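You operate a simulated robot arm through the tools that you are given. There is no shell and no other tool.

The job below is to be done with a simulated two-armed robot. You get a single attempt, and the scene is never put back.

JOB
Take the cap off the silver flask and lay it down on the top of the test bench.

Only the result counts: the job must be done as asked and must still hold three seconds after the hand-in. Knocking over, shifting, dropping, spilling or breaking anything else fails it. Lids that push on must go on centred and level and be pressed home; caps that screw on are set level and turned clockwise until they are tight.

ROBOT AND FRAMES
Two 7-joint arms with two-finger grippers on one trunk, on a base that moves. Base frame: it is fixed to the floor where the robot stands at the start and does not move with it; the origin is under the middle of the robot, x ahead of it, y to its left, z up; the surface under the hand at the start is at about z = 0.85. Lengths are in m, angles in rad, forces in N, time in s.
The left shoulder is at the start at [0.03, 0.175, 1.304], the right one opposite. With the tool pointing down near the work surface each hand reaches from about 0.1 to 0.82 m from the robot's upright axis, wherever it stands, measured 20 degrees to its own side. Payload 2.94 kg a hand.
Tool frame (each hand has its own): the origin (TCP) lies between the finger pads and is the grasp point; the fingertips stand 0.03 m ahead of it; z points along the fingers, y is the line along which they close. The gripper opens to 0.138 m; its body begins 0.109 m behind the TCP.
Orientation is that of the tool frame in the base frame, as [roll, pitch, yaw] about the fixed x, y, z axes, in that order (R = Rz(yaw) Ry(pitch) Rx(roll)). With the fingers straight down and closing along the base's y, the tool's x points along the base's -x, its y along +y and its z along -z.

CONTROLS
- The arms move only by the tool drive_tool. It takes "left_targets", "right_targets" or both (then of equal length, played together; a hand with none holds still); each is a list that holds one entry, the list of rows, each a list of 7 numbers: the opening, from 0 (shut) to 1 (fully open), then the shift along the base's x, y, z in m, then the turn, a rotation vector about the base's x, y, z in rad. In form: [[[fingers, dx, dy, dz, ax, ay, az], ...]]. A call has 1 to 20 rows; each row shifts and turns the commanded pose from where the row before left it. Rows are played at 5 a second. More than 0.05 m and 0.15 rad between two rows, or a gripper value outside its range, and nothing of the call is played. A pose out of reach is approached as far as the arm can. The call stops where the force on the tool passes 40 N (or 10 N more than at its start, if that is more) or the arm is blocked; 0.2 s more then pass. Each finger travels about 0.045 m/s and halts on what it meets, pressing with about 36 N; the grip force reading is that of the motor and also rises with nothing between the fingers. The clock runs only during rows and for 0.2 s after the last one: add rows that do not move to give the fingers time. The reply holds the time, the measured pose of the TCP, the force on the tool along the base axes, the opening and the grip force, in the units named above and with some noise, with the torque about the TCP (base axes, N m) and any sound that the robot's microphone picked up.
- Cameras (640 x 400 px; columns grow to the right, rows downward): "scene" is now at [0.0777, 0.0095, 1.7575]; the picture's right is [0.28, -0.96, 0.00], its down [-0.80, -0.23, -0.55] and it looks along [0.52, 0.15, -0.84] (base axes); focal length 259 px, centre (320, 200). "left" rides on the left gripper at [0.071, -0.019, -0.146] in its tool frame; the picture's right is [0.26, 0.96, 0.00], its down [-0.85, 0.23, -0.48] and it looks along [-0.46, 0.12, 0.88] (tool axes); focal length 280 px, centre (320, 200). "right" rides on the right gripper at [0.071, 0.019, -0.146] in its tool frame; the picture's right is [-0.26, 0.97, 0.00], its down [-0.85, -0.23, -0.48] and it looks along [-0.46, -0.12, 0.88] (tool axes); focal length 280 px, centre (320, 200). There is no depth. A picture from a camera that has moved, and an enlarged one, comes with that camera's place and axes in the base frame and with its lens. The place of the scene camera against the robot may be out by one fixed shift of up to 0.025 m in any direction.
- camera(camera): a new picture of that camera. The clock stands still meanwhile.
- slide_trunk(by): moves the trunk up (or, below 0, down) by that many m; the arms and the scene camera ride with it, the base frame stays. It gives what a move gives, with no picture.
- base_move(legs): drives the robot by 1 to 6 legs, each [ahead, turn to the left] in m and rad, along the robot's own axes; the way and the turn of a leg run together, so that a leg with both is an arc; at most 1.5 m and 3.142 rad a leg. The arms and the cameras ride along, it lands a little off, and it stops where it bumps. It gives what a move gives.
- aim_head(pan, tilt): turns the head with the scene camera to pan (to the left, within 2.094 rad either way) and tilt (down, from -0.506 to 1.204), counted from straight ahead of the robot (the tilt from the chest, where the trunk bows). It gives what a move gives.
- zoom(camera, box): a new picture of the part [left, top, right, bottom] of that camera's present view, enlarged. The clock stands still meanwhile.
- finish_job(): hands the job in; it is judged then, once.

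Places have to be worked out from the pictures, the camera data and where the tool is seen. Open the grippers and draw the arms clear of the work before you hand the job in, unless the task says otherwise.

The tools are called as a command line: name --argument value ..., lists and objects as JSON in quotes. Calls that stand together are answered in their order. drive_tool: Moves the arms, as the interface text tells. Its arguments: {"type":"object","properties":{"left_targets":{"type":"array","items":{"type":"array","items":{"type":"array","items":{"type":"number"}}}},"right_targets":{"type":"array","items":{"type":"array","items":{"type":"array","items":{"type":"number"}}}}},"required":[]} The other tools are called the same way: slide_trunk (by) moves the trunk up or down; base_move (legs) drives the base; aim_head (pan, tilt) turns the head that bears the scene camera; camera (camera) takes a picture; zoom (camera, box) takes an enlarged picture of a part of a camera's view; finish_job () hands the job in.

At the start:

```text
time: 0.0
left_position: [0.4221, 0.4204, 1.2354]
left_ee_rot: [-3.141, -0.001, -3.141]
left_ft_force: [0.4, 0.1, 0.5]
left_ft_torque: [0.03, 0.01, -0.01]
left_width: 0.1381
left_grip_force: 0.0
right_position: [0.5089, -0.0278, 1.3443]
right_ee_rot: [3.141, 0.0, -3.141]
right_ft_force: [-0.1, 0.3, 0.2]
right_ft_torque: [0.0, 0.01, 0.0]
right_width: 0.1379
right_grip_force: 0.1
trunk travel left (down, up): [-0.475, 0.259]
robot x, y, heading: [0.0026, 0.0005, -0.003]
head pan, tilt (commanded): [0.283, 0.993]
```

scene: 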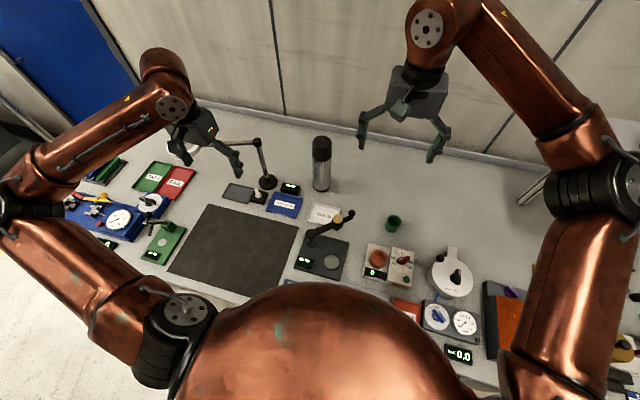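
right: 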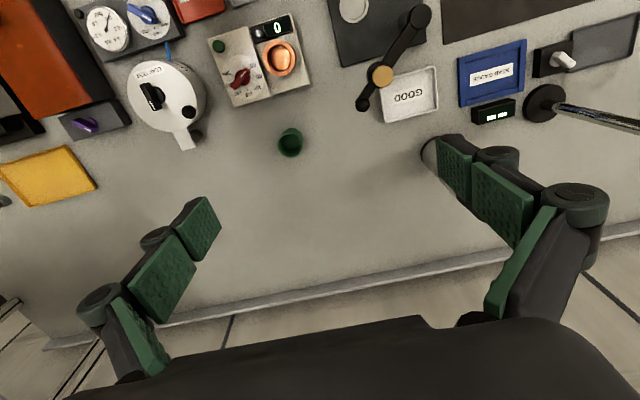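
left: 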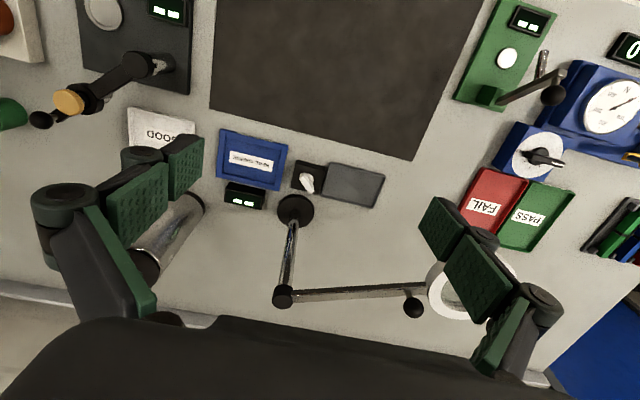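

The silver flask with a dark cap seems to stand near the scene picture's centre (about column 320, rows 135–190). I'll zoom in on it to see the cap and flask.

zoom --camera "scene" --box '[260, 110, 380, 210]'

zoom --camera "left" --box '[100, 160, 260, 300]'

```text
4.00 times, centred on (320, 160) of scene
camera zoom: at [0.0777, 0.0095, 1.7575], right [0.28, -0.96, 0.0], down [-0.8, -0.23, -0.55], along [0.52, 0.15, -0.84], focal length 1037 px, centre (320, 360)
```

zoom: 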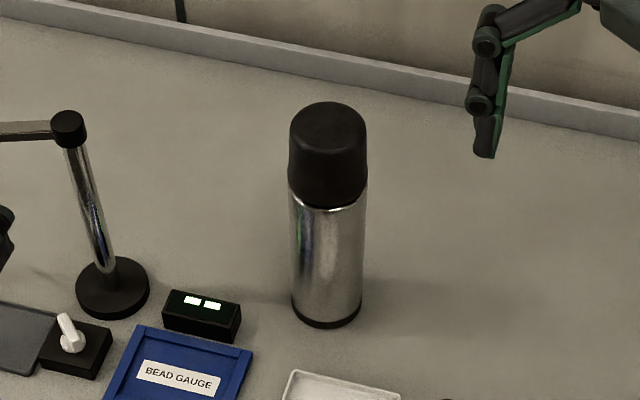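

```text
2.86 times, centred on (180, 230) of left
camera zoom: at [0.3503, 0.4004, 1.3807], right [-0.26, 0.96, 0.0], down [0.85, 0.23, 0.48], along [0.46, 0.12, -0.88], focal length 801 px, centre (720, 114)
```

zoom: 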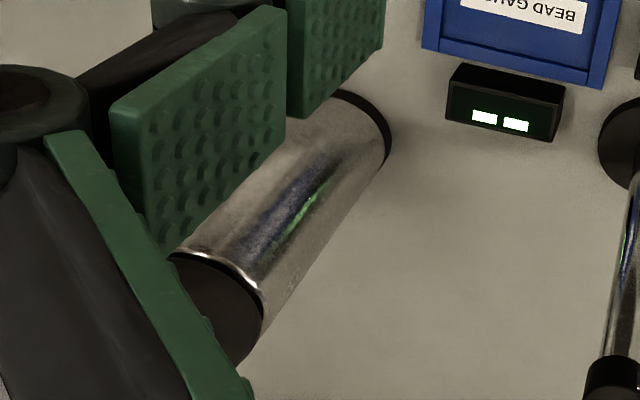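

The flask stands at roughly (0.72, 0.19), its top near z ≈ 1.11, with a dark rounded cap about 0.08 m tall. I'll move the right hand out of the way and bring the left hand high above and in front of the flask to view it with the wrist camera.

drive_tool --left_targets '[[[1, 0.024, -0.033, 0.012, 0, 0, 0], [1, 0.024, -0.033, 0.012, 0, 0, 0], [1, 0.024, -0.033, 0.012, 0, 0, 0], [1, 0.024, -0.033, 0.012, 0, 0, 0], [1, 0.024, -0.033, 0.012, 0, 0, 0], [1, 0.024, -0.033, 0.012, 0, 0, 0], [1, 0.024, -0.033, 0.012, 0, 0, 0], [1, 0, 0, 0, 0, 0, 0]]]' --right_targets '[[[1, -0.005, -0.035, 0, 0, 0, 0], [1, -0.005, -0.035, 0, 0, 0, 0], [1, -0.005, -0.035, 0, 0, 0, 0], [1, -0.005, -0.035, 0, 0, 0, 0], [1, -0.005, -0.035, 0, 0, 0, 0], [1, -0.005, -0.035, 0, 0, 0, 0], [1, -0.005, -0.035, 0, 0, 0, 0], [1, 0, 0, 0, 0, 0, 0]]]'

camera --camera "left"

camera --camera "scene"

```text
time: 1.8
left_position: [0.5912, 0.1906, 1.3185]
left_ee_rot: [-3.139, 0.0, -3.139]
left_ft_force: [-0.3, -0.1, -0.4]
left_ft_torque: [-0.04, -0.02, 0.02]
left_width: 0.1381
left_grip_force: 0.0
right_position: [0.4746, -0.2696, 1.3443]
right_ee_rot: [-3.14, -0.002, -3.141]
right_ft_force: [-0.1, 1.0, -0.4]
right_ft_torque: [-0.09, 0.01, -0.02]
right_width: 0.1382
right_grip_force: 0.0
trunk travel left (down, up): [-0.475, 0.259]
robot x, y, heading: [0.0001, 0.0, -0.005]
head pan, tilt (commanded): [0.283, 0.993]
```

```text
taken
camera left: at [0.5198, 0.1711, 1.4634], right [-0.26, 0.96, 0.0], down [0.85, 0.23, 0.48], along [0.46, 0.12, -0.88], focal length 280 px, centre (320, 200)
```

left: 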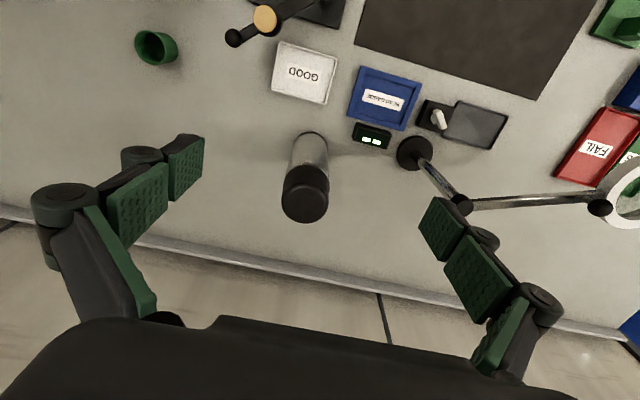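

```text
taken
camera scene: at [0.0777, 0.0124, 1.7574], right [0.28, -0.96, 0.0], down [-0.8, -0.24, -0.55], along [0.52, 0.15, -0.84], focal length 259 px, centre (320, 200)
```

scene: 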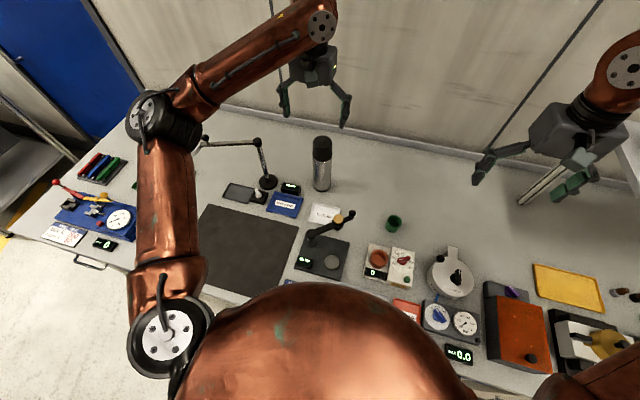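

The flask is now clearly visible to the left wrist camera; I'll enlarge it to pin down its place and the cap's shape.

zoom --camera "left" --box '[240, 120, 400, 220]'

zoom --camera "scene" --box '[240, 120, 400, 220]'

camera --camera "right"

```text
4.00 times, centred on (320, 170) of left
camera zoom: at [0.5198, 0.1711, 1.4634], right [-0.26, 0.96, 0.0], down [0.85, 0.23, 0.48], along [0.46, 0.12, -0.88], focal length 1122 px, centre (320, 320)
```

zoom: 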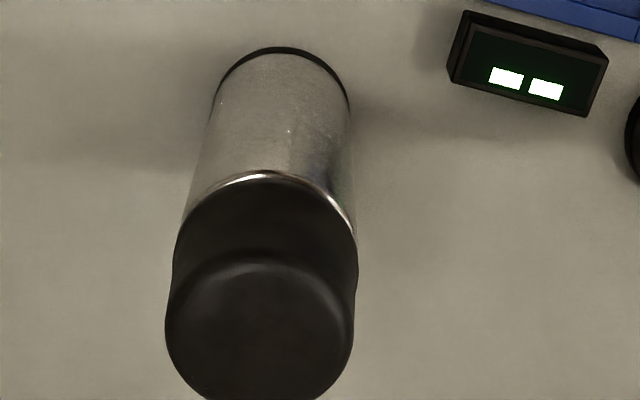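

```text
4.00 times, centred on (320, 170) of scene
camera zoom: at [0.0777, 0.0124, 1.7574], right [0.28, -0.96, 0.0], down [-0.8, -0.24, -0.55], along [0.52, 0.15, -0.84], focal length 1037 px, centre (320, 320)
```

zoom: 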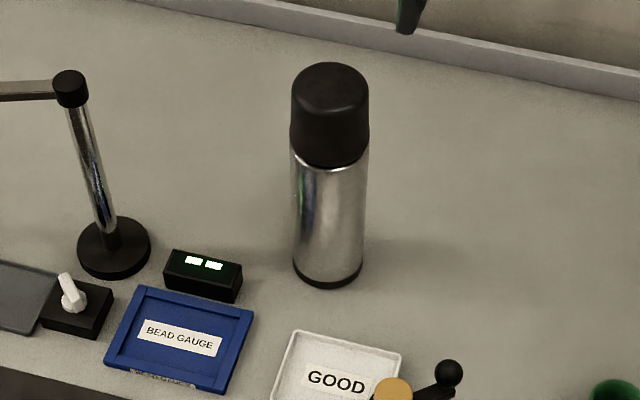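

```text
taken
camera right: at [0.4035, -0.2501, 1.4896], right [0.26, 0.97, 0.0], down [0.85, -0.23, 0.48], along [0.46, -0.13, -0.88], focal length 280 px, centre (320, 200)
```

right: 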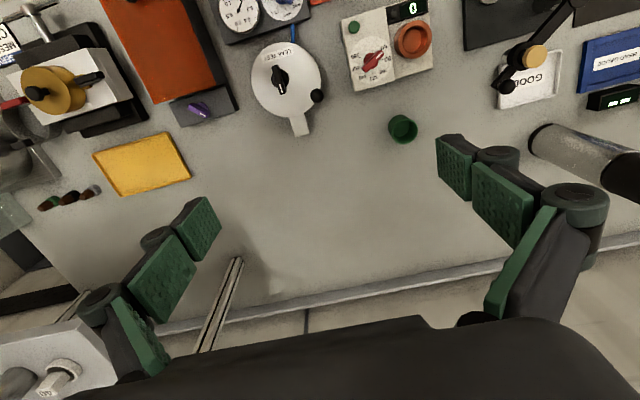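

From the left wrist camera the flask axis comes out at about (0.72, 0.20), body diameter ≈ 0.078 m, cap ≈ 0.07 m from z ≈ 1.03 to 1.10. I intend to steady the body with the right hand coming horizontally from the right, while the left hand works the cap from above; first I turn the right tool to point forward and slightly down, in free air.

drive_tool --right_targets '[[[1, 0.012, 0.005, -0.008, 0, -0.1356, 0], [1, 0.012, 0.005, -0.008, 0, -0.1356, 0], [1, 0.012, 0.005, -0.008, 0, -0.1356, 0], [1, 0.012, 0.005, -0.008, 0, -0.1356, 0], [1, 0.012, 0.005, -0.008, 0, -0.1356, 0], [1, 0.012, 0.005, -0.008, 0, -0.1356, 0], [1, 0.012, 0.005, -0.008, 0, -0.1356, 0], [1, 0.012, 0.005, -0.008, 0, -0.1356, 0], [1, 0.012, 0.005, -0.008, 0, -0.1356, 0], [1, 0, 0, 0, 0, 0, 0]]]'

camera --camera "scene"

```text
time: 4.0
left_position: [0.5916, 0.1881, 1.319]
left_ee_rot: [-3.141, -0.001, -3.141]
left_ft_force: [-0.3, 0.1, -0.1]
left_ft_torque: [0.04, -0.03, -0.02]
left_width: 0.1379
left_grip_force: 0.0
right_position: [0.5821, -0.2278, 1.272]
right_ee_rot: [-3.14, 1.223, -3.141]
right_ft_force: [0.5, -0.1, 0.3]
right_ft_torque: [0.02, 0.01, 0.01]
right_width: 0.138
right_grip_force: 0.1
trunk travel left (down, up): [-0.475, 0.259]
robot x, y, heading: [0.0004, 0.0016, -0.003]
head pan, tilt (commanded): [0.283, 0.993]
```

```text
taken
camera scene: at [0.0772, 0.009, 1.7575], right [0.28, -0.96, 0.0], down [-0.8, -0.23, -0.55], along [0.53, 0.15, -0.84], focal length 259 px, centre (320, 200)
```

scene: 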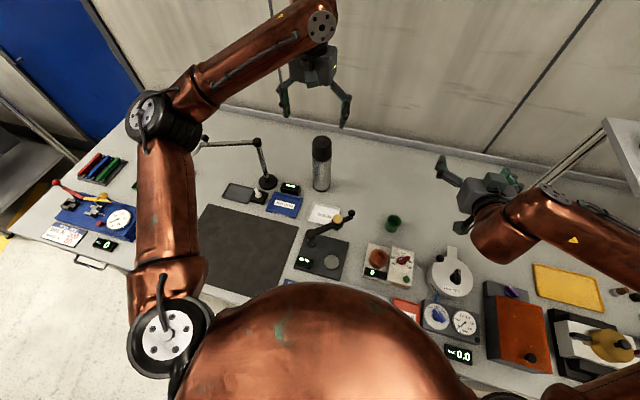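

The right tool now points forward. Next I yaw it to the left about 80° while bringing it to around (0.70, −0.02, 1.10), still clear of the flask by more than 0.15 m.

drive_tool --right_targets '[[[1, 0.0118, 0.0208, -0.012, 0, 0, 0.1396], [1, 0.0118, 0.0208, -0.012, 0, 0, 0.1396], [1, 0.0118, 0.0208, -0.012, 0, 0, 0.1396], [1, 0.0118, 0.0208, -0.012, 0, 0, 0.1396], [1, 0.0118, 0.0208, -0.012, 0, 0, 0.1396], [1, 0.0118, 0.0208, -0.012, 0, 0, 0.1396], [1, 0.0118, 0.0208, -0.012, 0, 0, 0.1396], [1, 0.0118, 0.0208, -0.012, 0, 0, 0.1396], [1, 0.0118, 0.0208, -0.012, 0, 0, 0.1396], [1, 0.0118, 0.0208, -0.012, 0, 0, 0.1396], [1, 0, 0, 0, 0, 0, 0]]]'

camera --camera "scene"

camera --camera "right"

```text
time: 6.4
left_position: [0.5898, 0.1863, 1.3193]
left_ee_rot: [3.139, 0.001, 3.141]
left_ft_force: [-0.4, 0.2, 0.4]
left_ft_torque: [0.1, -0.06, 0.0]
left_width: 0.1382
left_grip_force: 0.1
right_position: [0.6897, -0.0051, 1.1475]
right_ee_rot: [-3.139, 1.221, -1.742]
right_ft_force: [0.8, -0.7, -0.3]
right_ft_torque: [0.02, -0.01, -0.03]
right_width: 0.1379
right_grip_force: 0.0
right hand out of reach, approached as far as the arm can: row 6
trunk travel left (down, up): [-0.475, 0.259]
robot x, y, heading: [0.0043, 0.0011, -0.006]
head pan, tilt (commanded): [0.283, 0.993]
```

```text
taken
camera scene: at [0.0759, 0.0065, 1.7576], right [0.28, -0.96, 0.0], down [-0.8, -0.23, -0.55], along [0.53, 0.15, -0.84], focal length 259 px, centre (320, 200)
```

scene: 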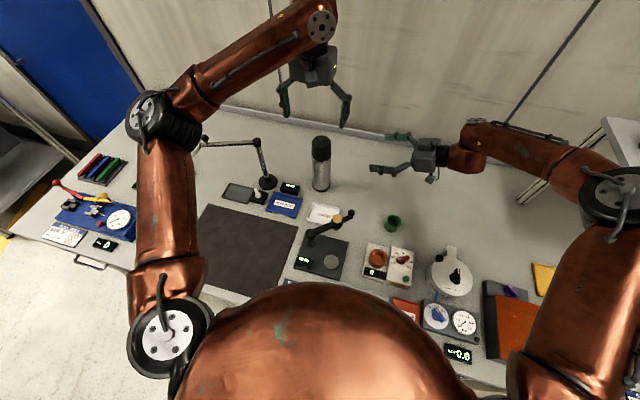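

```text
taken
camera right: at [0.6424, -0.1596, 1.1313], right [-0.94, 0.26, 0.25], down [0.2, -0.19, 0.96], along [0.29, 0.95, 0.13], focal length 280 px, centre (320, 200)
```

right: 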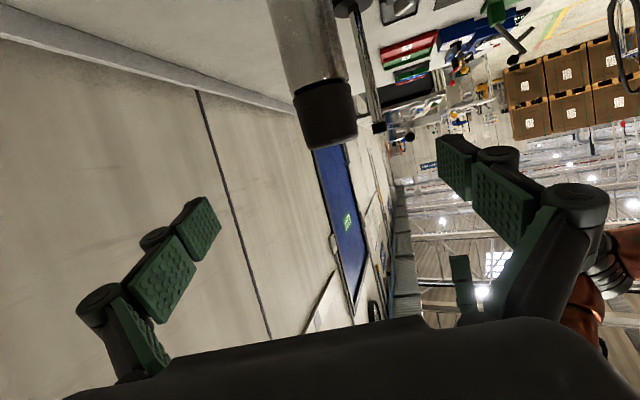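

The right hand now points left with its camera below. I zoom the right camera on the flask to refine its place and the cap's size.

zoom --camera "right" --box '[240, 0, 400, 160]'

zoom --camera "scene" --box '[280, 110, 480, 230]'

camera --camera "left"

```text
2.50 times, centred on (320, 80) of right
camera zoom: at [0.6424, -0.1596, 1.1313], right [-0.94, 0.26, 0.25], down [0.2, -0.19, 0.96], along [0.29, 0.95, 0.13], focal length 701 px, centre (320, 500)
```

zoom: 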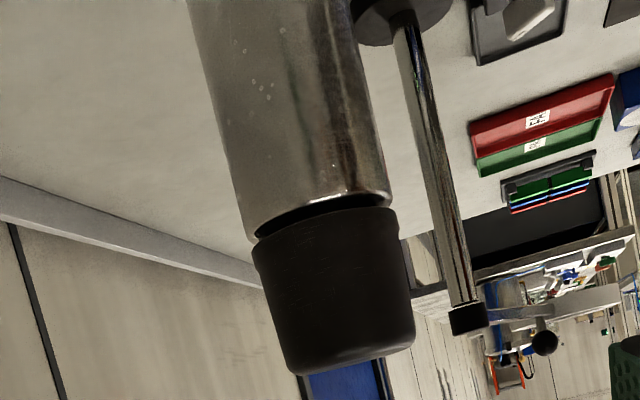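

```text
3.20 times, centred on (380, 170) of scene
camera zoom: at [0.0759, 0.0065, 1.7576], right [0.28, -0.96, 0.0], down [-0.8, -0.23, -0.55], along [0.53, 0.15, -0.84], focal length 830 px, centre (128, 296)
```

zoom: 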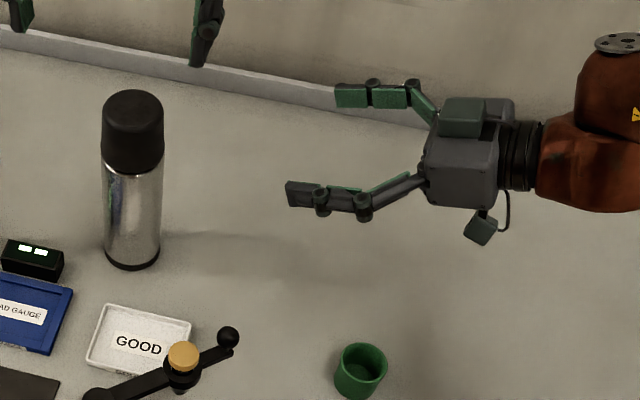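

```text
taken
camera left: at [0.518, 0.166, 1.4648], right [-0.26, 0.97, 0.0], down [0.85, 0.23, 0.48], along [0.46, 0.13, -0.88], focal length 280 px, centre (320, 200)
```

left: 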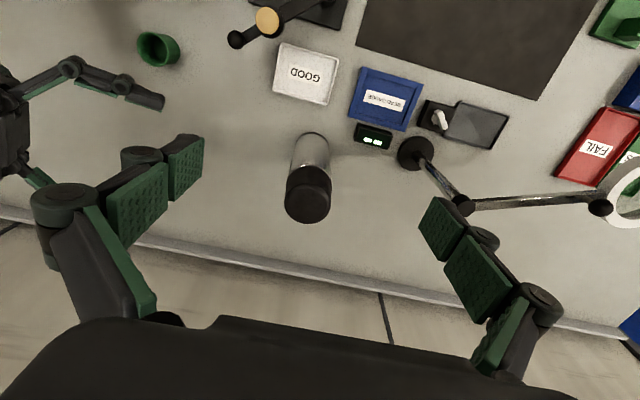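

The cap is a slightly tapered cup, about 0.078 m wide at its lower edge (z ≈ 1.04), sitting on a neck. I lower the right hand to z ≈ 1.0 (staying above the green cup near (0.61, −0.13)) and check the view.

drive_tool --right_targets '[[[1, 0, 0.004, -0.03, 0, 0, 0], [1, 0, 0.004, -0.03, 0, 0, 0], [1, 0, 0.004, -0.03, 0, 0, 0], [1, 0, 0.004, -0.03, 0, 0, 0], [1, 0, 0.004, -0.03, 0, 0, 0], [1, 0, 0, 0, 0, 0, 0]]]'

camera --camera "right"

camera --camera "scene"

camera --camera "left"

```text
time: 7.8
left_position: [0.5907, 0.1873, 1.3191]
left_ee_rot: [3.141, 0.001, -3.142]
left_ft_force: [-1.0, 0.0, 0.7]
left_ft_torque: [-0.01, 0.0, 0.01]
left_width: 0.1377
left_grip_force: 0.1
right_position: [0.6917, 0.0189, 0.997]
right_ee_rot: [-3.137, 1.222, -1.742]
right_ft_force: [-0.1, 0.5, 0.2]
right_ft_torque: [-0.03, 0.03, -0.01]
right_width: 0.138
right_grip_force: 0.0
trunk travel left (down, up): [-0.475, 0.259]
robot x, y, heading: [-0.0005, 0.0015, 0.003]
head pan, tilt (commanded): [0.283, 0.993]
```

```text
taken
camera right: at [0.6442, -0.1368, 0.981], right [-0.94, 0.26, 0.25], down [0.2, -0.19, 0.96], along [0.29, 0.95, 0.13], focal length 280 px, centre (320, 200)
```

right: 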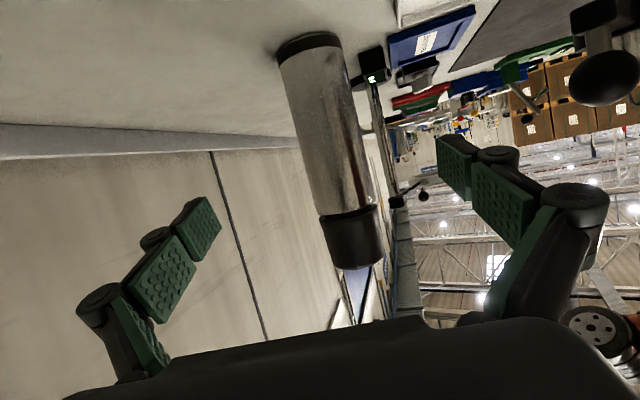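

```text
taken
camera scene: at [0.0772, 0.0089, 1.7576], right [0.28, -0.96, 0.0], down [-0.8, -0.23, -0.55], along [0.53, 0.15, -0.84], focal length 259 px, centre (320, 200)
```

scene: 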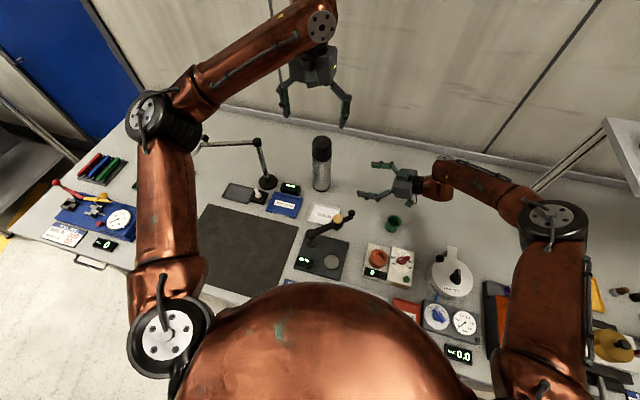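

```text
taken
camera left: at [0.519, 0.1682, 1.464], right [-0.26, 0.96, 0.0], down [0.85, 0.23, 0.48], along [0.46, 0.12, -0.88], focal length 280 px, centre (320, 200)
```

left: 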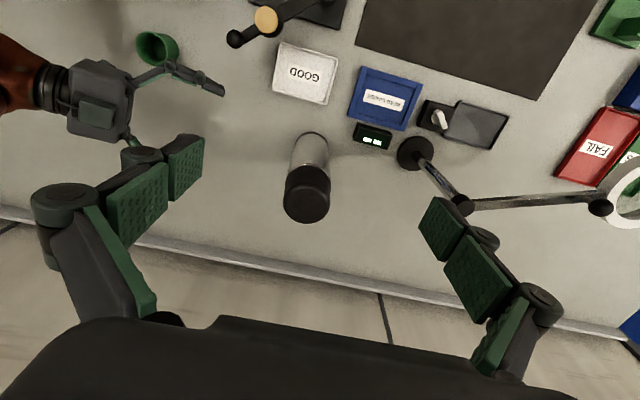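

The right hand is at (0.692, 0.019, 0.997), aimed near the flask. I zoom in on the right view to measure how far the flask is off the tool axis (column 320).

zoom --camera "right" --box '[220, 20, 420, 145]'

zoom --camera "left" --box '[250, 120, 370, 230]'

```text
3.20 times, centred on (320, 82) of right
camera zoom: at [0.6442, -0.1368, 0.981], right [-0.94, 0.26, 0.25], down [0.2, -0.19, 0.96], along [0.29, 0.95, 0.13], focal length 897 px, centre (320, 576)
```

zoom: 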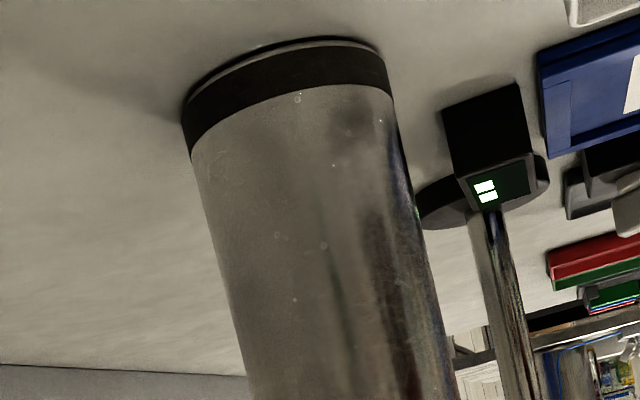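

```text
3.64 times, centred on (310, 175) of left
camera zoom: at [0.519, 0.1682, 1.464], right [-0.26, 0.96, 0.0], down [0.85, 0.23, 0.48], along [0.46, 0.12, -0.88], focal length 1020 px, centre (356, 291)
```

zoom: 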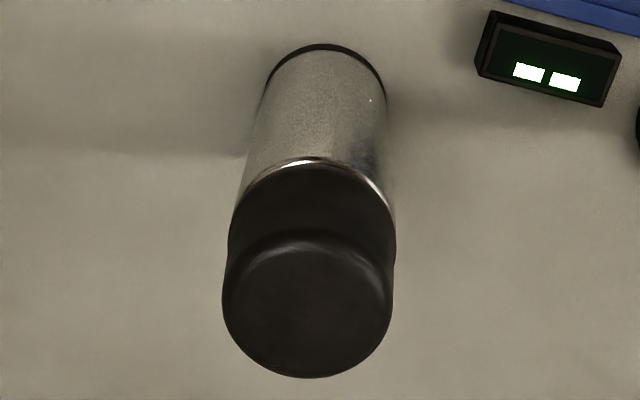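

Measured: the flask axis sits about 4–5 mm towards −x of the right tool axis, so about (0.718, 0.203). I advance the right hand with open fingers around the flask body at z ≈ 0.945 with that correction.

drive_tool --right_targets '[[[1, 0.003, 0.0307, -0.009, 0, 0, 0], [1, 0.0045, 0.0307, -0.009, 0, 0, 0], [1, 0.0045, 0.0307, -0.009, 0, 0, 0], [1, 0.0045, 0.0307, -0.009, 0, 0, 0], [1, 0.0045, 0.0307, -0.009, 0, 0, 0], [1, 0, 0, 0, 0, 0, 0]]]'

camera --camera "right"

camera --camera "left"

zoom --camera "scene" --box '[260, 110, 460, 235]'

```text
time: 9.2
left_position: [0.5909, 0.1871, 1.3195]
left_ee_rot: [3.141, -0.001, -3.141]
left_ft_force: [0.5, -0.5, 0.2]
left_ft_torque: [0.06, 0.02, -0.03]
left_width: 0.138
left_grip_force: 0.1
right_position: [0.7116, 0.1718, 0.9547]
right_ee_rot: [3.14, 1.22, -1.745]
right_ft_force: [0.2, -0.1, -0.5]
right_ft_torque: [0.05, -0.03, 0.0]
right_width: 0.1379
right_grip_force: 0.1
trunk travel left (down, up): [-0.475, 0.259]
robot x, y, heading: [-0.0021, -0.0012, 0.001]
head pan, tilt (commanded): [0.283, 0.993]
```

```text
taken
camera right: at [0.6644, 0.017, 0.938], right [-0.93, 0.26, 0.25], down [0.2, -0.19, 0.96], along [0.29, 0.95, 0.13], focal length 280 px, centre (320, 200)
```

right: 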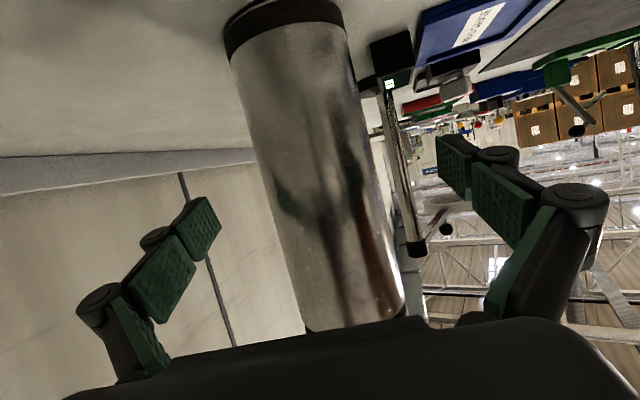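

```text
taken
camera left: at [0.5196, 0.1676, 1.4639], right [-0.26, 0.97, 0.0], down [0.85, 0.23, 0.48], along [0.46, 0.13, -0.88], focal length 280 px, centre (320, 200)
```

left: 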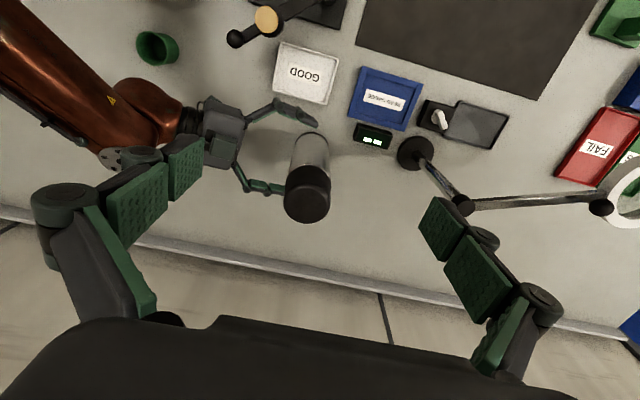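

```text
3.20 times, centred on (360, 172) of scene
camera zoom: at [0.0778, 0.0082, 1.7575], right [0.28, -0.96, 0.0], down [-0.8, -0.23, -0.55], along [0.52, 0.15, -0.84], focal length 830 px, centre (192, 288)
```

zoom: 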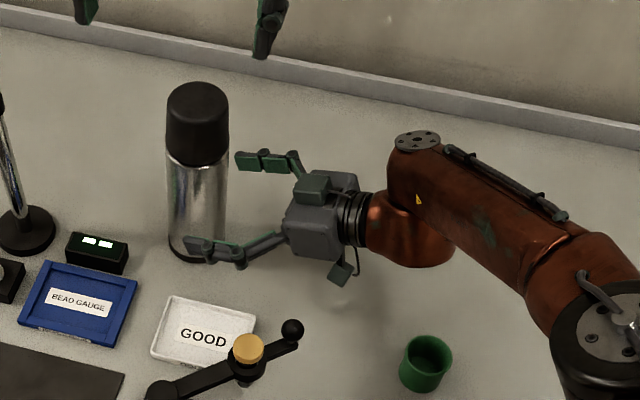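

The flask is centred between the right fingers to within about 1 mm. I go 31 mm further along the tool's heading so the TCP reaches the flask axis.

drive_tool --right_targets '[[[1, 0.0026, 0.0155, -0.003, 0, 0, 0], [1, 0.0026, 0.0155, -0.003, 0, 0, 0], [1, 0, 0, 0, 0, 0, 0]]]'

camera --camera "right"

zoom --camera "left" --box '[200, 80, 400, 230]'

```text
time: 10.0
left_position: [0.5926, 0.1866, 1.3187]
left_ee_rot: [-3.141, 0.0, -3.141]
left_ft_force: [-0.3, -0.1, -0.1]
left_ft_torque: [0.01, 0.02, -0.02]
left_width: 0.1381
left_grip_force: 0.1
right_position: [0.7167, 0.2019, 0.9493]
right_ee_rot: [3.142, 1.22, -1.745]
right_ft_force: [-0.8, -0.4, 0.4]
right_ft_torque: [0.02, 0.03, -0.02]
right_width: 0.1378
right_grip_force: 0.1
trunk travel left (down, up): [-0.475, 0.259]
robot x, y, heading: [-0.0036, -0.0004, 0.007]
head pan, tilt (commanded): [0.283, 0.993]
```

```text
taken
camera right: at [0.6699, 0.0478, 0.9319], right [-0.93, 0.26, 0.25], down [0.2, -0.19, 0.96], along [0.29, 0.95, 0.13], focal length 280 px, centre (320, 200)
```

right: 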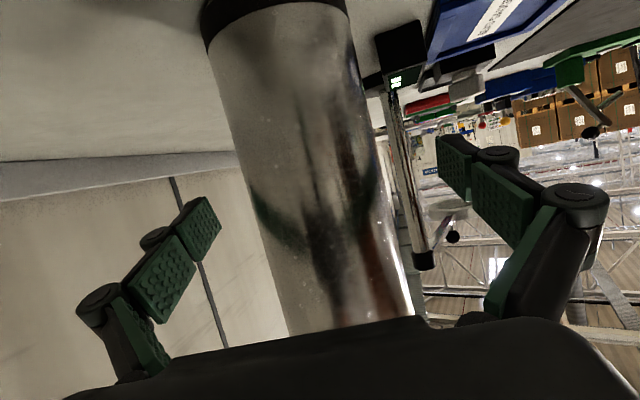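

```text
2.67 times, centred on (300, 155) of left
camera zoom: at [0.5197, 0.1681, 1.4638], right [-0.26, 0.97, 0.0], down [0.85, 0.23, 0.48], along [0.46, 0.12, -0.88], focal length 748 px, centre (373, 320)
```

zoom: 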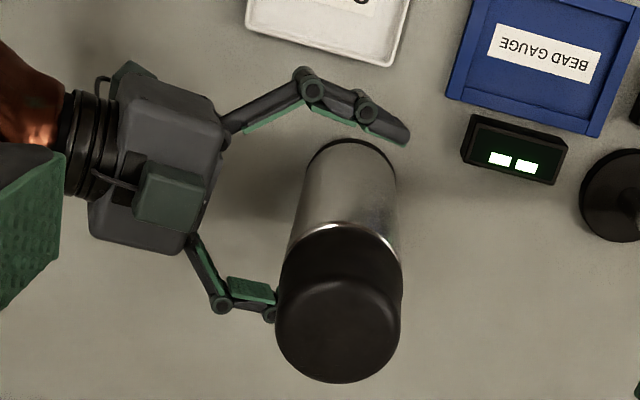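

The flask is centred between the right pads at TCP height. I now close the right fingers gradually on the body to steady it.

drive_tool --right_targets '[[[0.85, 0, 0, 0, 0, 0, 0], [0.72, 0, 0, 0, 0, 0, 0], [0.64, 0, 0, 0, 0, 0, 0], [0.6, 0, 0, 0, 0, 0, 0], [0.57, 0, 0, 0, 0, 0, 0], [0.55, 0, 0, 0, 0, 0, 0], [0.53, 0, 0, 0, 0, 0, 0], [0.51, 0, 0, 0, 0, 0, 0], [0.5, 0, 0, 0, 0, 0, 0]]]'

zoom --camera "left" --box '[200, 80, 400, 230]'

camera --camera "right"

```text
time: 12.0
left_position: [0.5909, 0.1879, 1.3181]
left_ee_rot: [3.141, 0.0, 3.14]
left_ft_force: [-0.9, -1.4, 1.0]
left_ft_torque: [0.01, -0.01, -0.02]
left_width: 0.1381
left_grip_force: 0.0
right_position: [0.7164, 0.2034, 0.948]
right_ee_rot: [-3.139, 1.218, -1.745]
right_ft_force: [0.7, -0.5, 0.6]
right_ft_torque: [-0.08, -0.29, -0.02]
right_width: 0.0734
right_grip_force: 36.3
trunk travel left (down, up): [-0.475, 0.259]
robot x, y, heading: [0.0, 0.0024, 0.002]
head pan, tilt (commanded): [0.283, 0.993]
```

```text
2.67 times, centred on (300, 155) of left
camera zoom: at [0.5197, 0.1685, 1.4637], right [-0.26, 0.97, 0.0], down [0.85, 0.23, 0.48], along [0.46, 0.12, -0.88], focal length 748 px, centre (373, 320)
```

zoom: 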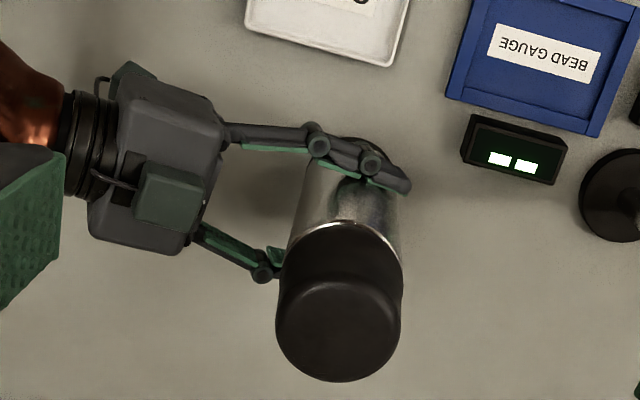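

```text
taken
camera right: at [0.6701, 0.0479, 0.932], right [-0.93, 0.26, 0.25], down [0.2, -0.19, 0.96], along [0.29, 0.95, 0.13], focal length 280 px, centre (320, 200)
```

right: 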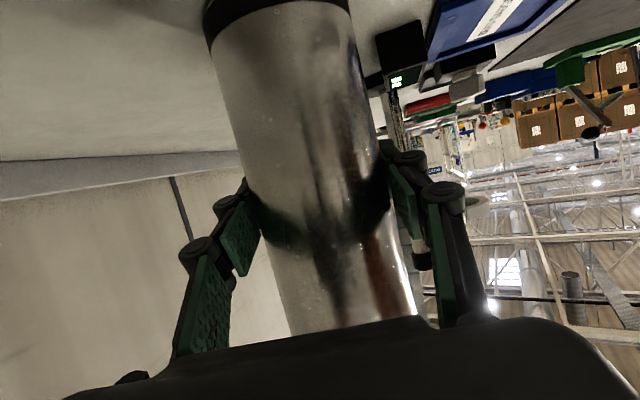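

The right hand holds the body at 0.073 m width with 36 N and the flask has not visibly moved. Now I bring the left hand over the cap axis (≈ (0.718, 0.2025)) at z ≈ 1.26, turning it −90° about the vertical so the fingers close along x, clear of the right hand, with room to unscrew counter-clockwise.

drive_tool --left_targets '[[[1, 0.0115, 0.0013, -0.005, 0, 0, -0.1428], [1, 0.0115, 0.0013, -0.005, 0, 0, -0.1428], [1, 0.0115, 0.0013, -0.005, 0, 0, -0.1428], [1, 0.0115, 0.0013, -0.005, 0, 0, -0.1428], [1, 0.0115, 0.0013, -0.005, 0, 0, -0.1428], [1, 0.0115, 0.0013, -0.005, 0, 0, -0.1428], [1, 0.0115, 0.0013, -0.005, 0, 0, -0.1428], [1, 0.0115, 0.0013, -0.005, 0, 0, -0.1428], [1, 0.0115, 0.0013, -0.005, 0, 0, -0.1428], [1, 0.0115, 0.0013, -0.005, 0, 0, -0.1428], [1, 0.0115, 0.0013, -0.005, 0, 0, -0.1428], [1, 0, 0, 0, 0, 0, 0]]]'

camera --camera "left"

camera --camera "scene"

```text
time: 14.6
left_position: [0.7167, 0.2027, 1.2645]
left_ee_rot: [3.14, 0.0, 1.571]
left_ft_force: [0.6, -0.6, -0.3]
left_ft_torque: [0.01, 0.02, 0.01]
left_width: 0.1379
left_grip_force: 0.2
right_position: [0.7167, 0.2037, 0.9491]
right_ee_rot: [-3.141, 1.221, -1.744]
right_ft_force: [-1.6, -0.4, 1.3]
right_ft_torque: [0.02, -0.01, -0.01]
right_width: 0.0732
right_grip_force: 36.5
trunk travel left (down, up): [-0.475, 0.259]
robot x, y, heading: [-0.0002, 0.0025, -0.002]
head pan, tilt (commanded): [0.283, 0.993]
```

```text
taken
camera left: at [0.6969, 0.2738, 1.4099], right [0.97, 0.26, 0.0], down [0.23, -0.85, 0.48], along [0.12, -0.46, -0.88], focal length 280 px, centre (320, 200)
```

left: 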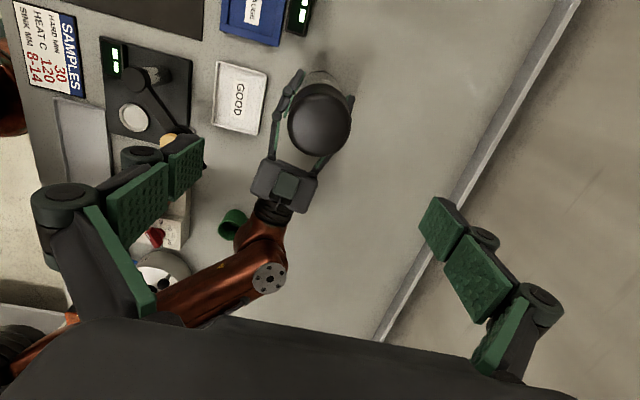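

```text
taken
camera scene: at [0.0775, 0.0095, 1.7575], right [0.28, -0.96, 0.0], down [-0.8, -0.23, -0.55], along [0.52, 0.15, -0.84], focal length 259 px, centre (320, 200)
```

scene: 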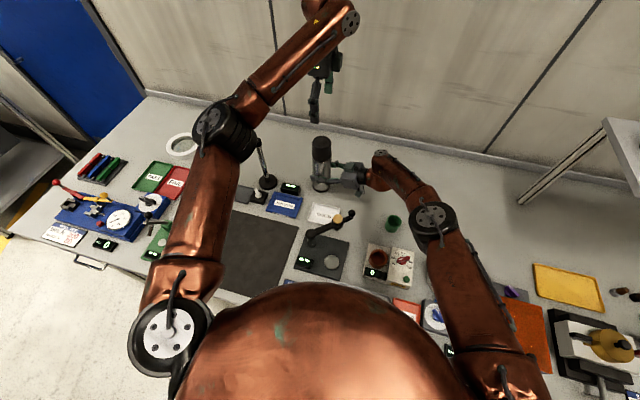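

The left hand is over the cap with fingers along x. I zoom in on the cap in the left view to check the centring (the tool axis should project to about (320, 123) at the cap top).

zoom --camera "left" --box '[240, 60, 400, 160]'

```text
4.00 times, centred on (320, 110) of left
camera zoom: at [0.6969, 0.2738, 1.4099], right [0.97, 0.26, 0.0], down [0.23, -0.85, 0.48], along [0.12, -0.46, -0.88], focal length 1122 px, centre (320, 560)
```

zoom: 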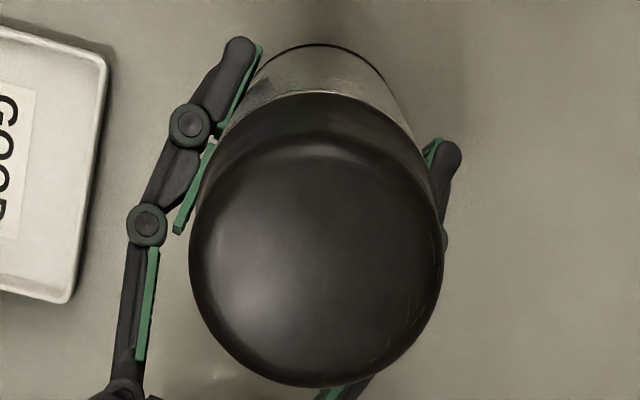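

The cap is centred within about 1 mm in x, and maybe 2–4 mm in y depending on its true height. I descend to z ≈ 1.16 and re-check with less parallax.

drive_tool --left_targets '[[[1, 0, 0, -0.035, 0, 0, 0], [1, 0, 0, -0.035, 0, 0, 0], [1, 0, 0, -0.035, 0, 0, 0], [1, 0, 0, 0, 0, 0, 0]]]'

camera --camera "left"

zoom --camera "scene" --box '[260, 80, 420, 200]'

```text
time: 15.6
left_position: [0.7164, 0.2016, 1.1596]
left_ee_rot: [3.141, 0.0, 1.571]
left_ft_force: [-0.3, -0.8, -0.1]
left_ft_torque: [0.01, 0.03, -0.02]
left_width: 0.138
left_grip_force: 0.2
right_position: [0.7171, 0.2025, 0.9483]
right_ee_rot: [-3.141, 1.221, -1.744]
right_ft_force: [0.4, -0.1, 1.7]
right_ft_torque: [0.07, -0.14, -0.03]
right_width: 0.0729
right_grip_force: 35.5
trunk travel left (down, up): [-0.475, 0.259]
robot x, y, heading: [0.0011, 0.0021, 0.002]
head pan, tilt (commanded): [0.283, 0.993]
```

```text
taken
camera left: at [0.6958, 0.273, 1.3045], right [0.96, 0.26, 0.0], down [0.23, -0.85, 0.48], along [0.12, -0.46, -0.88], focal length 280 px, centre (320, 200)
```

left: 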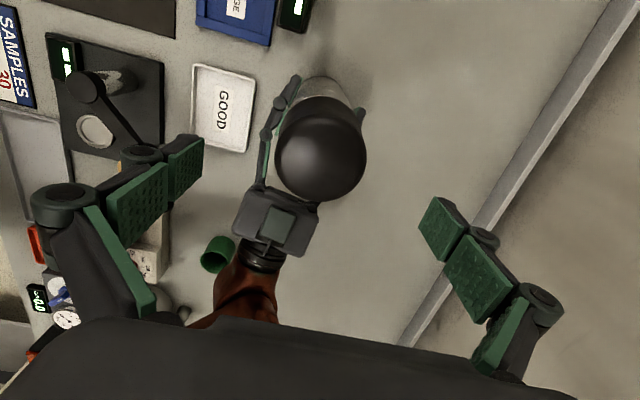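

```text
3.33 times, centred on (340, 140) of scene
camera zoom: at [0.0779, 0.0093, 1.7575], right [0.28, -0.96, 0.0], down [-0.8, -0.23, -0.55], along [0.52, 0.15, -0.84], focal length 864 px, centre (253, 400)
```

zoom: 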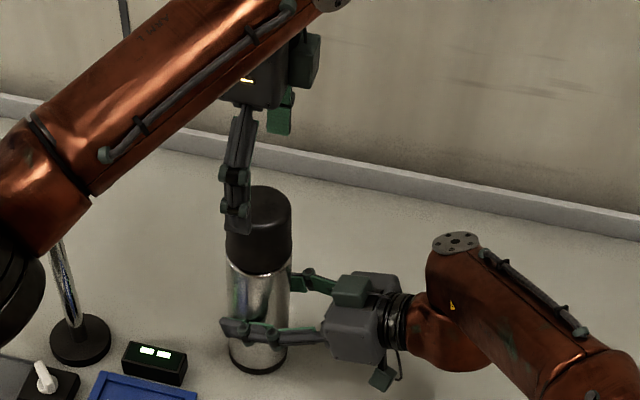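

zoom --camera "left" --box '[240, 80, 400, 220]'

```text
2.86 times, centred on (320, 150) of left
camera zoom: at [0.6958, 0.273, 1.3045], right [0.96, 0.26, 0.0], down [0.23, -0.85, 0.48], along [0.12, -0.46, -0.88], focal length 801 px, centre (320, 343)
```

zoom: 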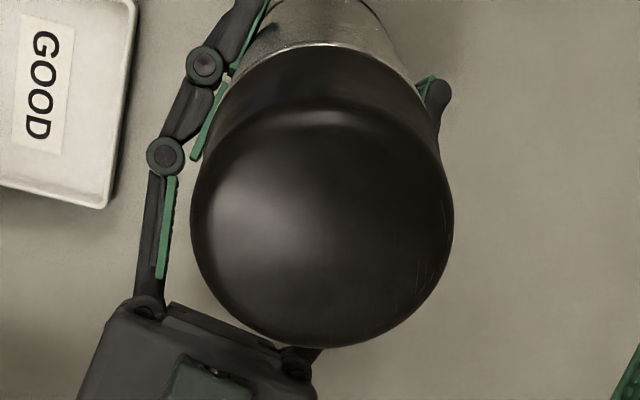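

Two-view check puts the cap's top at z ≈ 1.11, radius ≈ 0.035 near the top, axis at (0.717, 0.203), so the tool is well centred. I lower the left hand to TCP z ≈ 1.075 with open fingers around the cap.

drive_tool --left_targets '[[[1, 0, 0.001, -0.03, 0, 0, 0], [1, 0, 0, -0.03, 0, 0, 0], [1, 0, 0, -0.025, 0, 0, 0], [1, 0, 0, 0, 0, 0, 0]]]'

camera --camera "left"

zoom --camera "scene" --box '[260, 80, 420, 200]'

camera --camera "right"

```text
time: 16.6
left_position: [0.7152, 0.2016, 1.0745]
left_ee_rot: [3.14, 0.0, 1.57]
left_ft_force: [-1.4, -0.5, 0.2]
left_ft_torque: [0.0, 0.0, -0.01]
left_width: 0.1382
left_grip_force: 0.1
right_position: [0.7165, 0.2035, 0.9473]
right_ee_rot: [-3.141, 1.221, -1.746]
right_ft_force: [0.6, -0.9, 1.2]
right_ft_torque: [0.02, -0.08, -0.09]
right_width: 0.0733
right_grip_force: 35.7
trunk travel left (down, up): [-0.475, 0.259]
robot x, y, heading: [-0.0045, -0.0046, -0.002]
head pan, tilt (commanded): [0.283, 0.993]
```

```text
taken
camera left: at [0.6951, 0.273, 1.22], right [0.96, 0.26, 0.0], down [0.23, -0.85, 0.48], along [0.12, -0.46, -0.88], focal length 280 px, centre (320, 200)
```

left: 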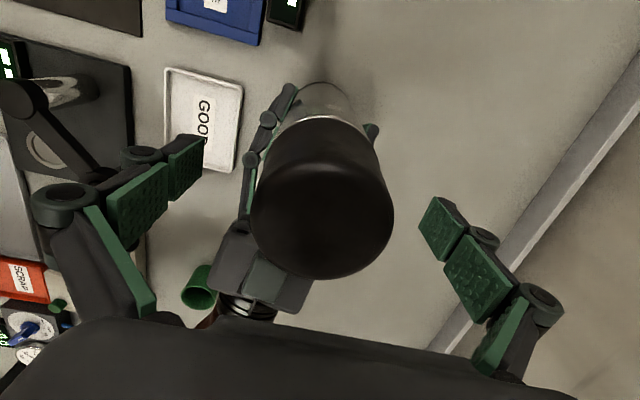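

```text
3.33 times, centred on (340, 140) of scene
camera zoom: at [0.0778, 0.0092, 1.7575], right [0.28, -0.96, 0.0], down [-0.8, -0.23, -0.55], along [0.52, 0.15, -0.84], focal length 864 px, centre (253, 400)
```

zoom: 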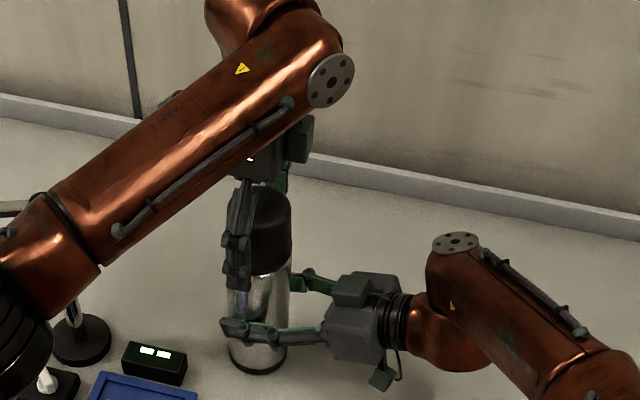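

```text
taken
camera right: at [0.6698, 0.048, 0.932], right [-0.93, 0.26, 0.25], down [0.2, -0.19, 0.96], along [0.29, 0.95, 0.13], focal length 280 px, centre (320, 200)
```

right: 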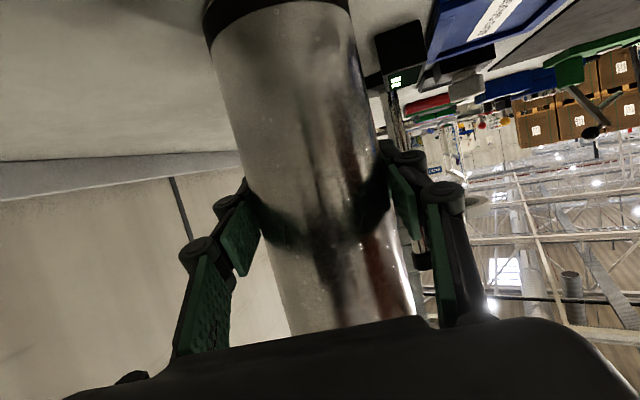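

The cap is centred between the open left fingers (columns 252–393 around 320). I close the left fingers gradually on the cap.

drive_tool --left_targets '[[[0.85, 0, 0, 0, 0, 0, 0], [0.72, 0, 0, 0, 0, 0, 0], [0.64, 0, 0, 0, 0, 0, 0], [0.6, 0, 0, 0, 0, 0, 0], [0.57, 0, 0, 0, 0, 0, 0], [0.54, 0, 0, 0, 0, 0, 0], [0.51, 0, 0, 0, 0, 0, 0], [0.48, 0, 0, 0, 0, 0, 0], [0.45, 0, 0, 0, 0, 0, 0]]]'

camera --camera "left"

camera --camera "right"

```text
time: 18.6
left_position: [0.7154, 0.2031, 1.0752]
left_ee_rot: [3.141, 0.0, 1.573]
left_ft_force: [9.5, 2.1, 0.3]
left_ft_torque: [0.06, -0.42, 0.1]
left_width: 0.0725
left_grip_force: 36.1
right_position: [0.7152, 0.2031, 0.9494]
right_ee_rot: [3.141, 1.221, -1.744]
right_ft_force: [-6.2, -3.5, 3.7]
right_ft_torque: [0.09, -0.75, -0.04]
right_width: 0.0731
right_grip_force: 36.2
trunk travel left (down, up): [-0.475, 0.259]
robot x, y, heading: [-0.0001, 0.0008, -0.001]
head pan, tilt (commanded): [0.283, 0.993]
```

```text
taken
camera left: at [0.6953, 0.2733, 1.2205], right [0.96, 0.26, 0.0], down [0.23, -0.85, 0.48], along [0.13, -0.46, -0.88], focal length 280 px, centre (320, 200)
```

left: 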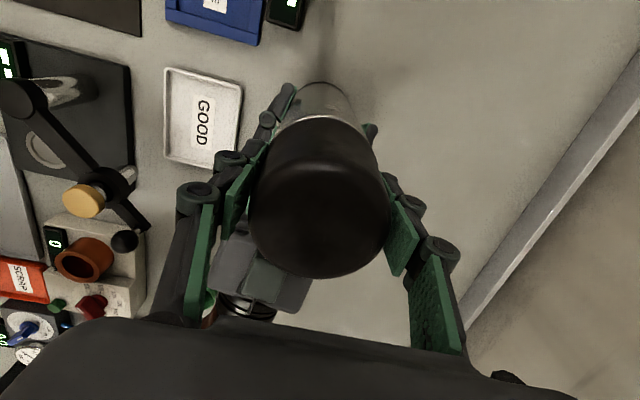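

```text
taken
camera right: at [0.6696, 0.0481, 0.9319], right [-0.94, 0.25, 0.25], down [0.2, -0.19, 0.96], along [0.29, 0.95, 0.13], focal length 280 px, centre (320, 200)
```

right: 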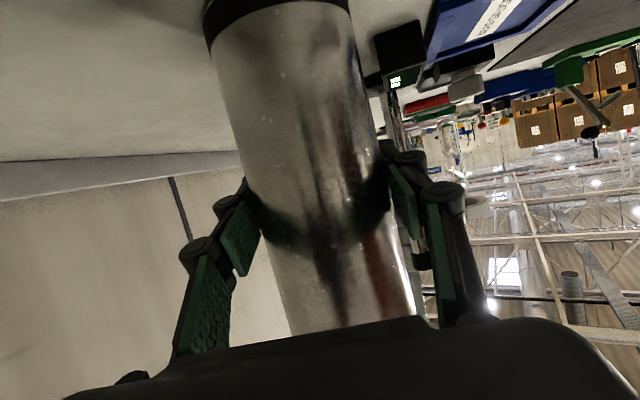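

The left hand grips the cap at 0.0725 m. Small opposing x forces show about a 1 mm mismatch, so I relieve it slightly and make a first test turn counter-clockwise (+z) of 0.2 rad to feel the torque.

drive_tool --left_targets '[[[0.45, 0.001, 0, 0, 0, 0, 0], [0.45, 0, 0, 0, 0, 0, 0.1], [0.45, 0, 0, 0, 0, 0, 0.1], [0.45, 0, 0, 0, 0, 0, 0]]]'

camera --camera "left"

camera --camera "right"

```text
time: 19.6
left_position: [0.7176, 0.2023, 1.0756]
left_ee_rot: [-3.141, 0.002, 1.772]
left_ft_force: [-9.0, -5.6, 9.7]
left_ft_torque: [-0.2, 0.59, 0.01]
left_width: 0.0723
left_grip_force: 35.6
right_position: [0.7181, 0.2017, 0.9473]
right_ee_rot: [-3.14, 1.221, -1.744]
right_ft_force: [7.4, 6.4, -0.6]
right_ft_torque: [-0.3, 0.5, -0.02]
right_width: 0.073
right_grip_force: 36.0
trunk travel left (down, up): [-0.475, 0.259]
robot x, y, heading: [0.0001, 0.0019, -0.0]
head pan, tilt (commanded): [0.283, 0.993]
```

```text
taken
camera left: at [0.6828, 0.2684, 1.2201], right [0.89, 0.45, 0.0], down [0.4, -0.79, 0.48], along [0.21, -0.43, -0.88], focal length 280 px, centre (320, 200)
```

left: 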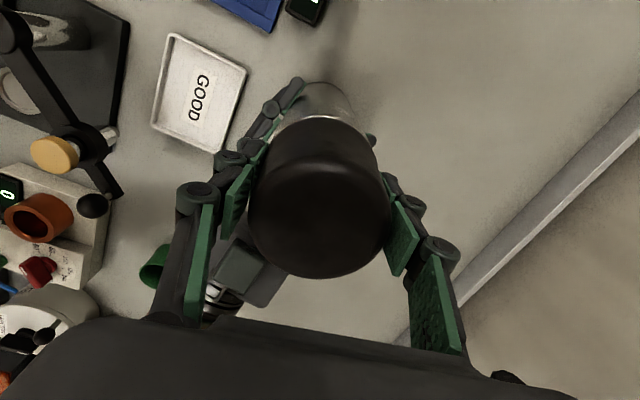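

```text
taken
camera right: at [0.6695, 0.048, 0.9322], right [-0.93, 0.26, 0.25], down [0.2, -0.19, 0.96], along [0.29, 0.95, 0.13], focal length 280 px, centre (320, 200)
```

right: 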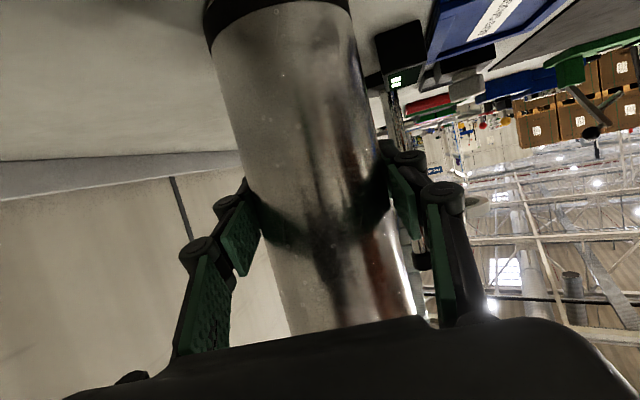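

The cap turned with almost no residual torque and an upward push of about 10 N appeared on the left tool, consistent with a screw thread lifting the cap. I continue turning counter-clockwise with a slight lift and a half-millimetre x correction, watching the forces.

drive_tool --left_targets '[[[0.45, -0.0005, 0.0002, 0.0003, 0, 0, 0.12], [0.45, 0, 0, 0.0003, 0, 0, 0.12], [0.45, 0, 0, 0, 0, 0, 0]]]'

```text
time: 20.4
left_position: [0.7172, 0.2035, 1.0755]
left_ee_rot: [-3.139, 0.002, 2.009]
left_ft_force: [-10.3, -11.2, 5.9]
left_ft_torque: [-0.78, 1.01, 0.01]
left_width: 0.0725
left_grip_force: 35.6
right_position: [0.717, 0.203, 0.9488]
right_ee_rot: [-3.139, 1.22, -1.745]
right_ft_force: [9.7, 9.7, 0.3]
right_ft_torque: [-0.7, 0.27, -0.07]
right_width: 0.073
right_grip_force: 36.2
trunk travel left (down, up): [-0.475, 0.259]
robot x, y, heading: [-0.0005, 0.0023, 0.004]
head pan, tilt (commanded): [0.283, 0.993]
```

Turning is easy (z torque ≈ 0) but lateral force builds (−10, −11 N) because of slight eccentricity. I shift the left hand about half a millimetre towards −x, −y and keep turning.

drive_tool --left_targets '[[[0.45, -0.0006, -0.0007, 0.0003, 0, 0, 0.12], [0.45, -0.0002, -0.0003, 0.0003, 0, 0, 0.12], [0.45, 0, 0, 0, 0, 0, 0]]]'

```text
time: 21.2
left_position: [0.7165, 0.204, 1.0752]
left_ee_rot: [-3.141, -0.002, 2.252]
left_ft_force: [-4.3, -8.2, 3.7]
left_ft_torque: [-0.46, 0.38, -0.01]
left_width: 0.0727
left_grip_force: 36.3
right_position: [0.7174, 0.2025, 0.9491]
right_ee_rot: [-3.14, 1.221, -1.744]
right_ft_force: [5.9, 6.8, 0.2]
right_ft_torque: [-0.47, -0.32, -0.14]
right_width: 0.0729
right_grip_force: 35.8
trunk travel left (down, up): [-0.475, 0.259]
robot x, y, heading: [-0.0021, -0.0001, -0.004]
head pan, tilt (commanded): [0.283, 0.993]
```

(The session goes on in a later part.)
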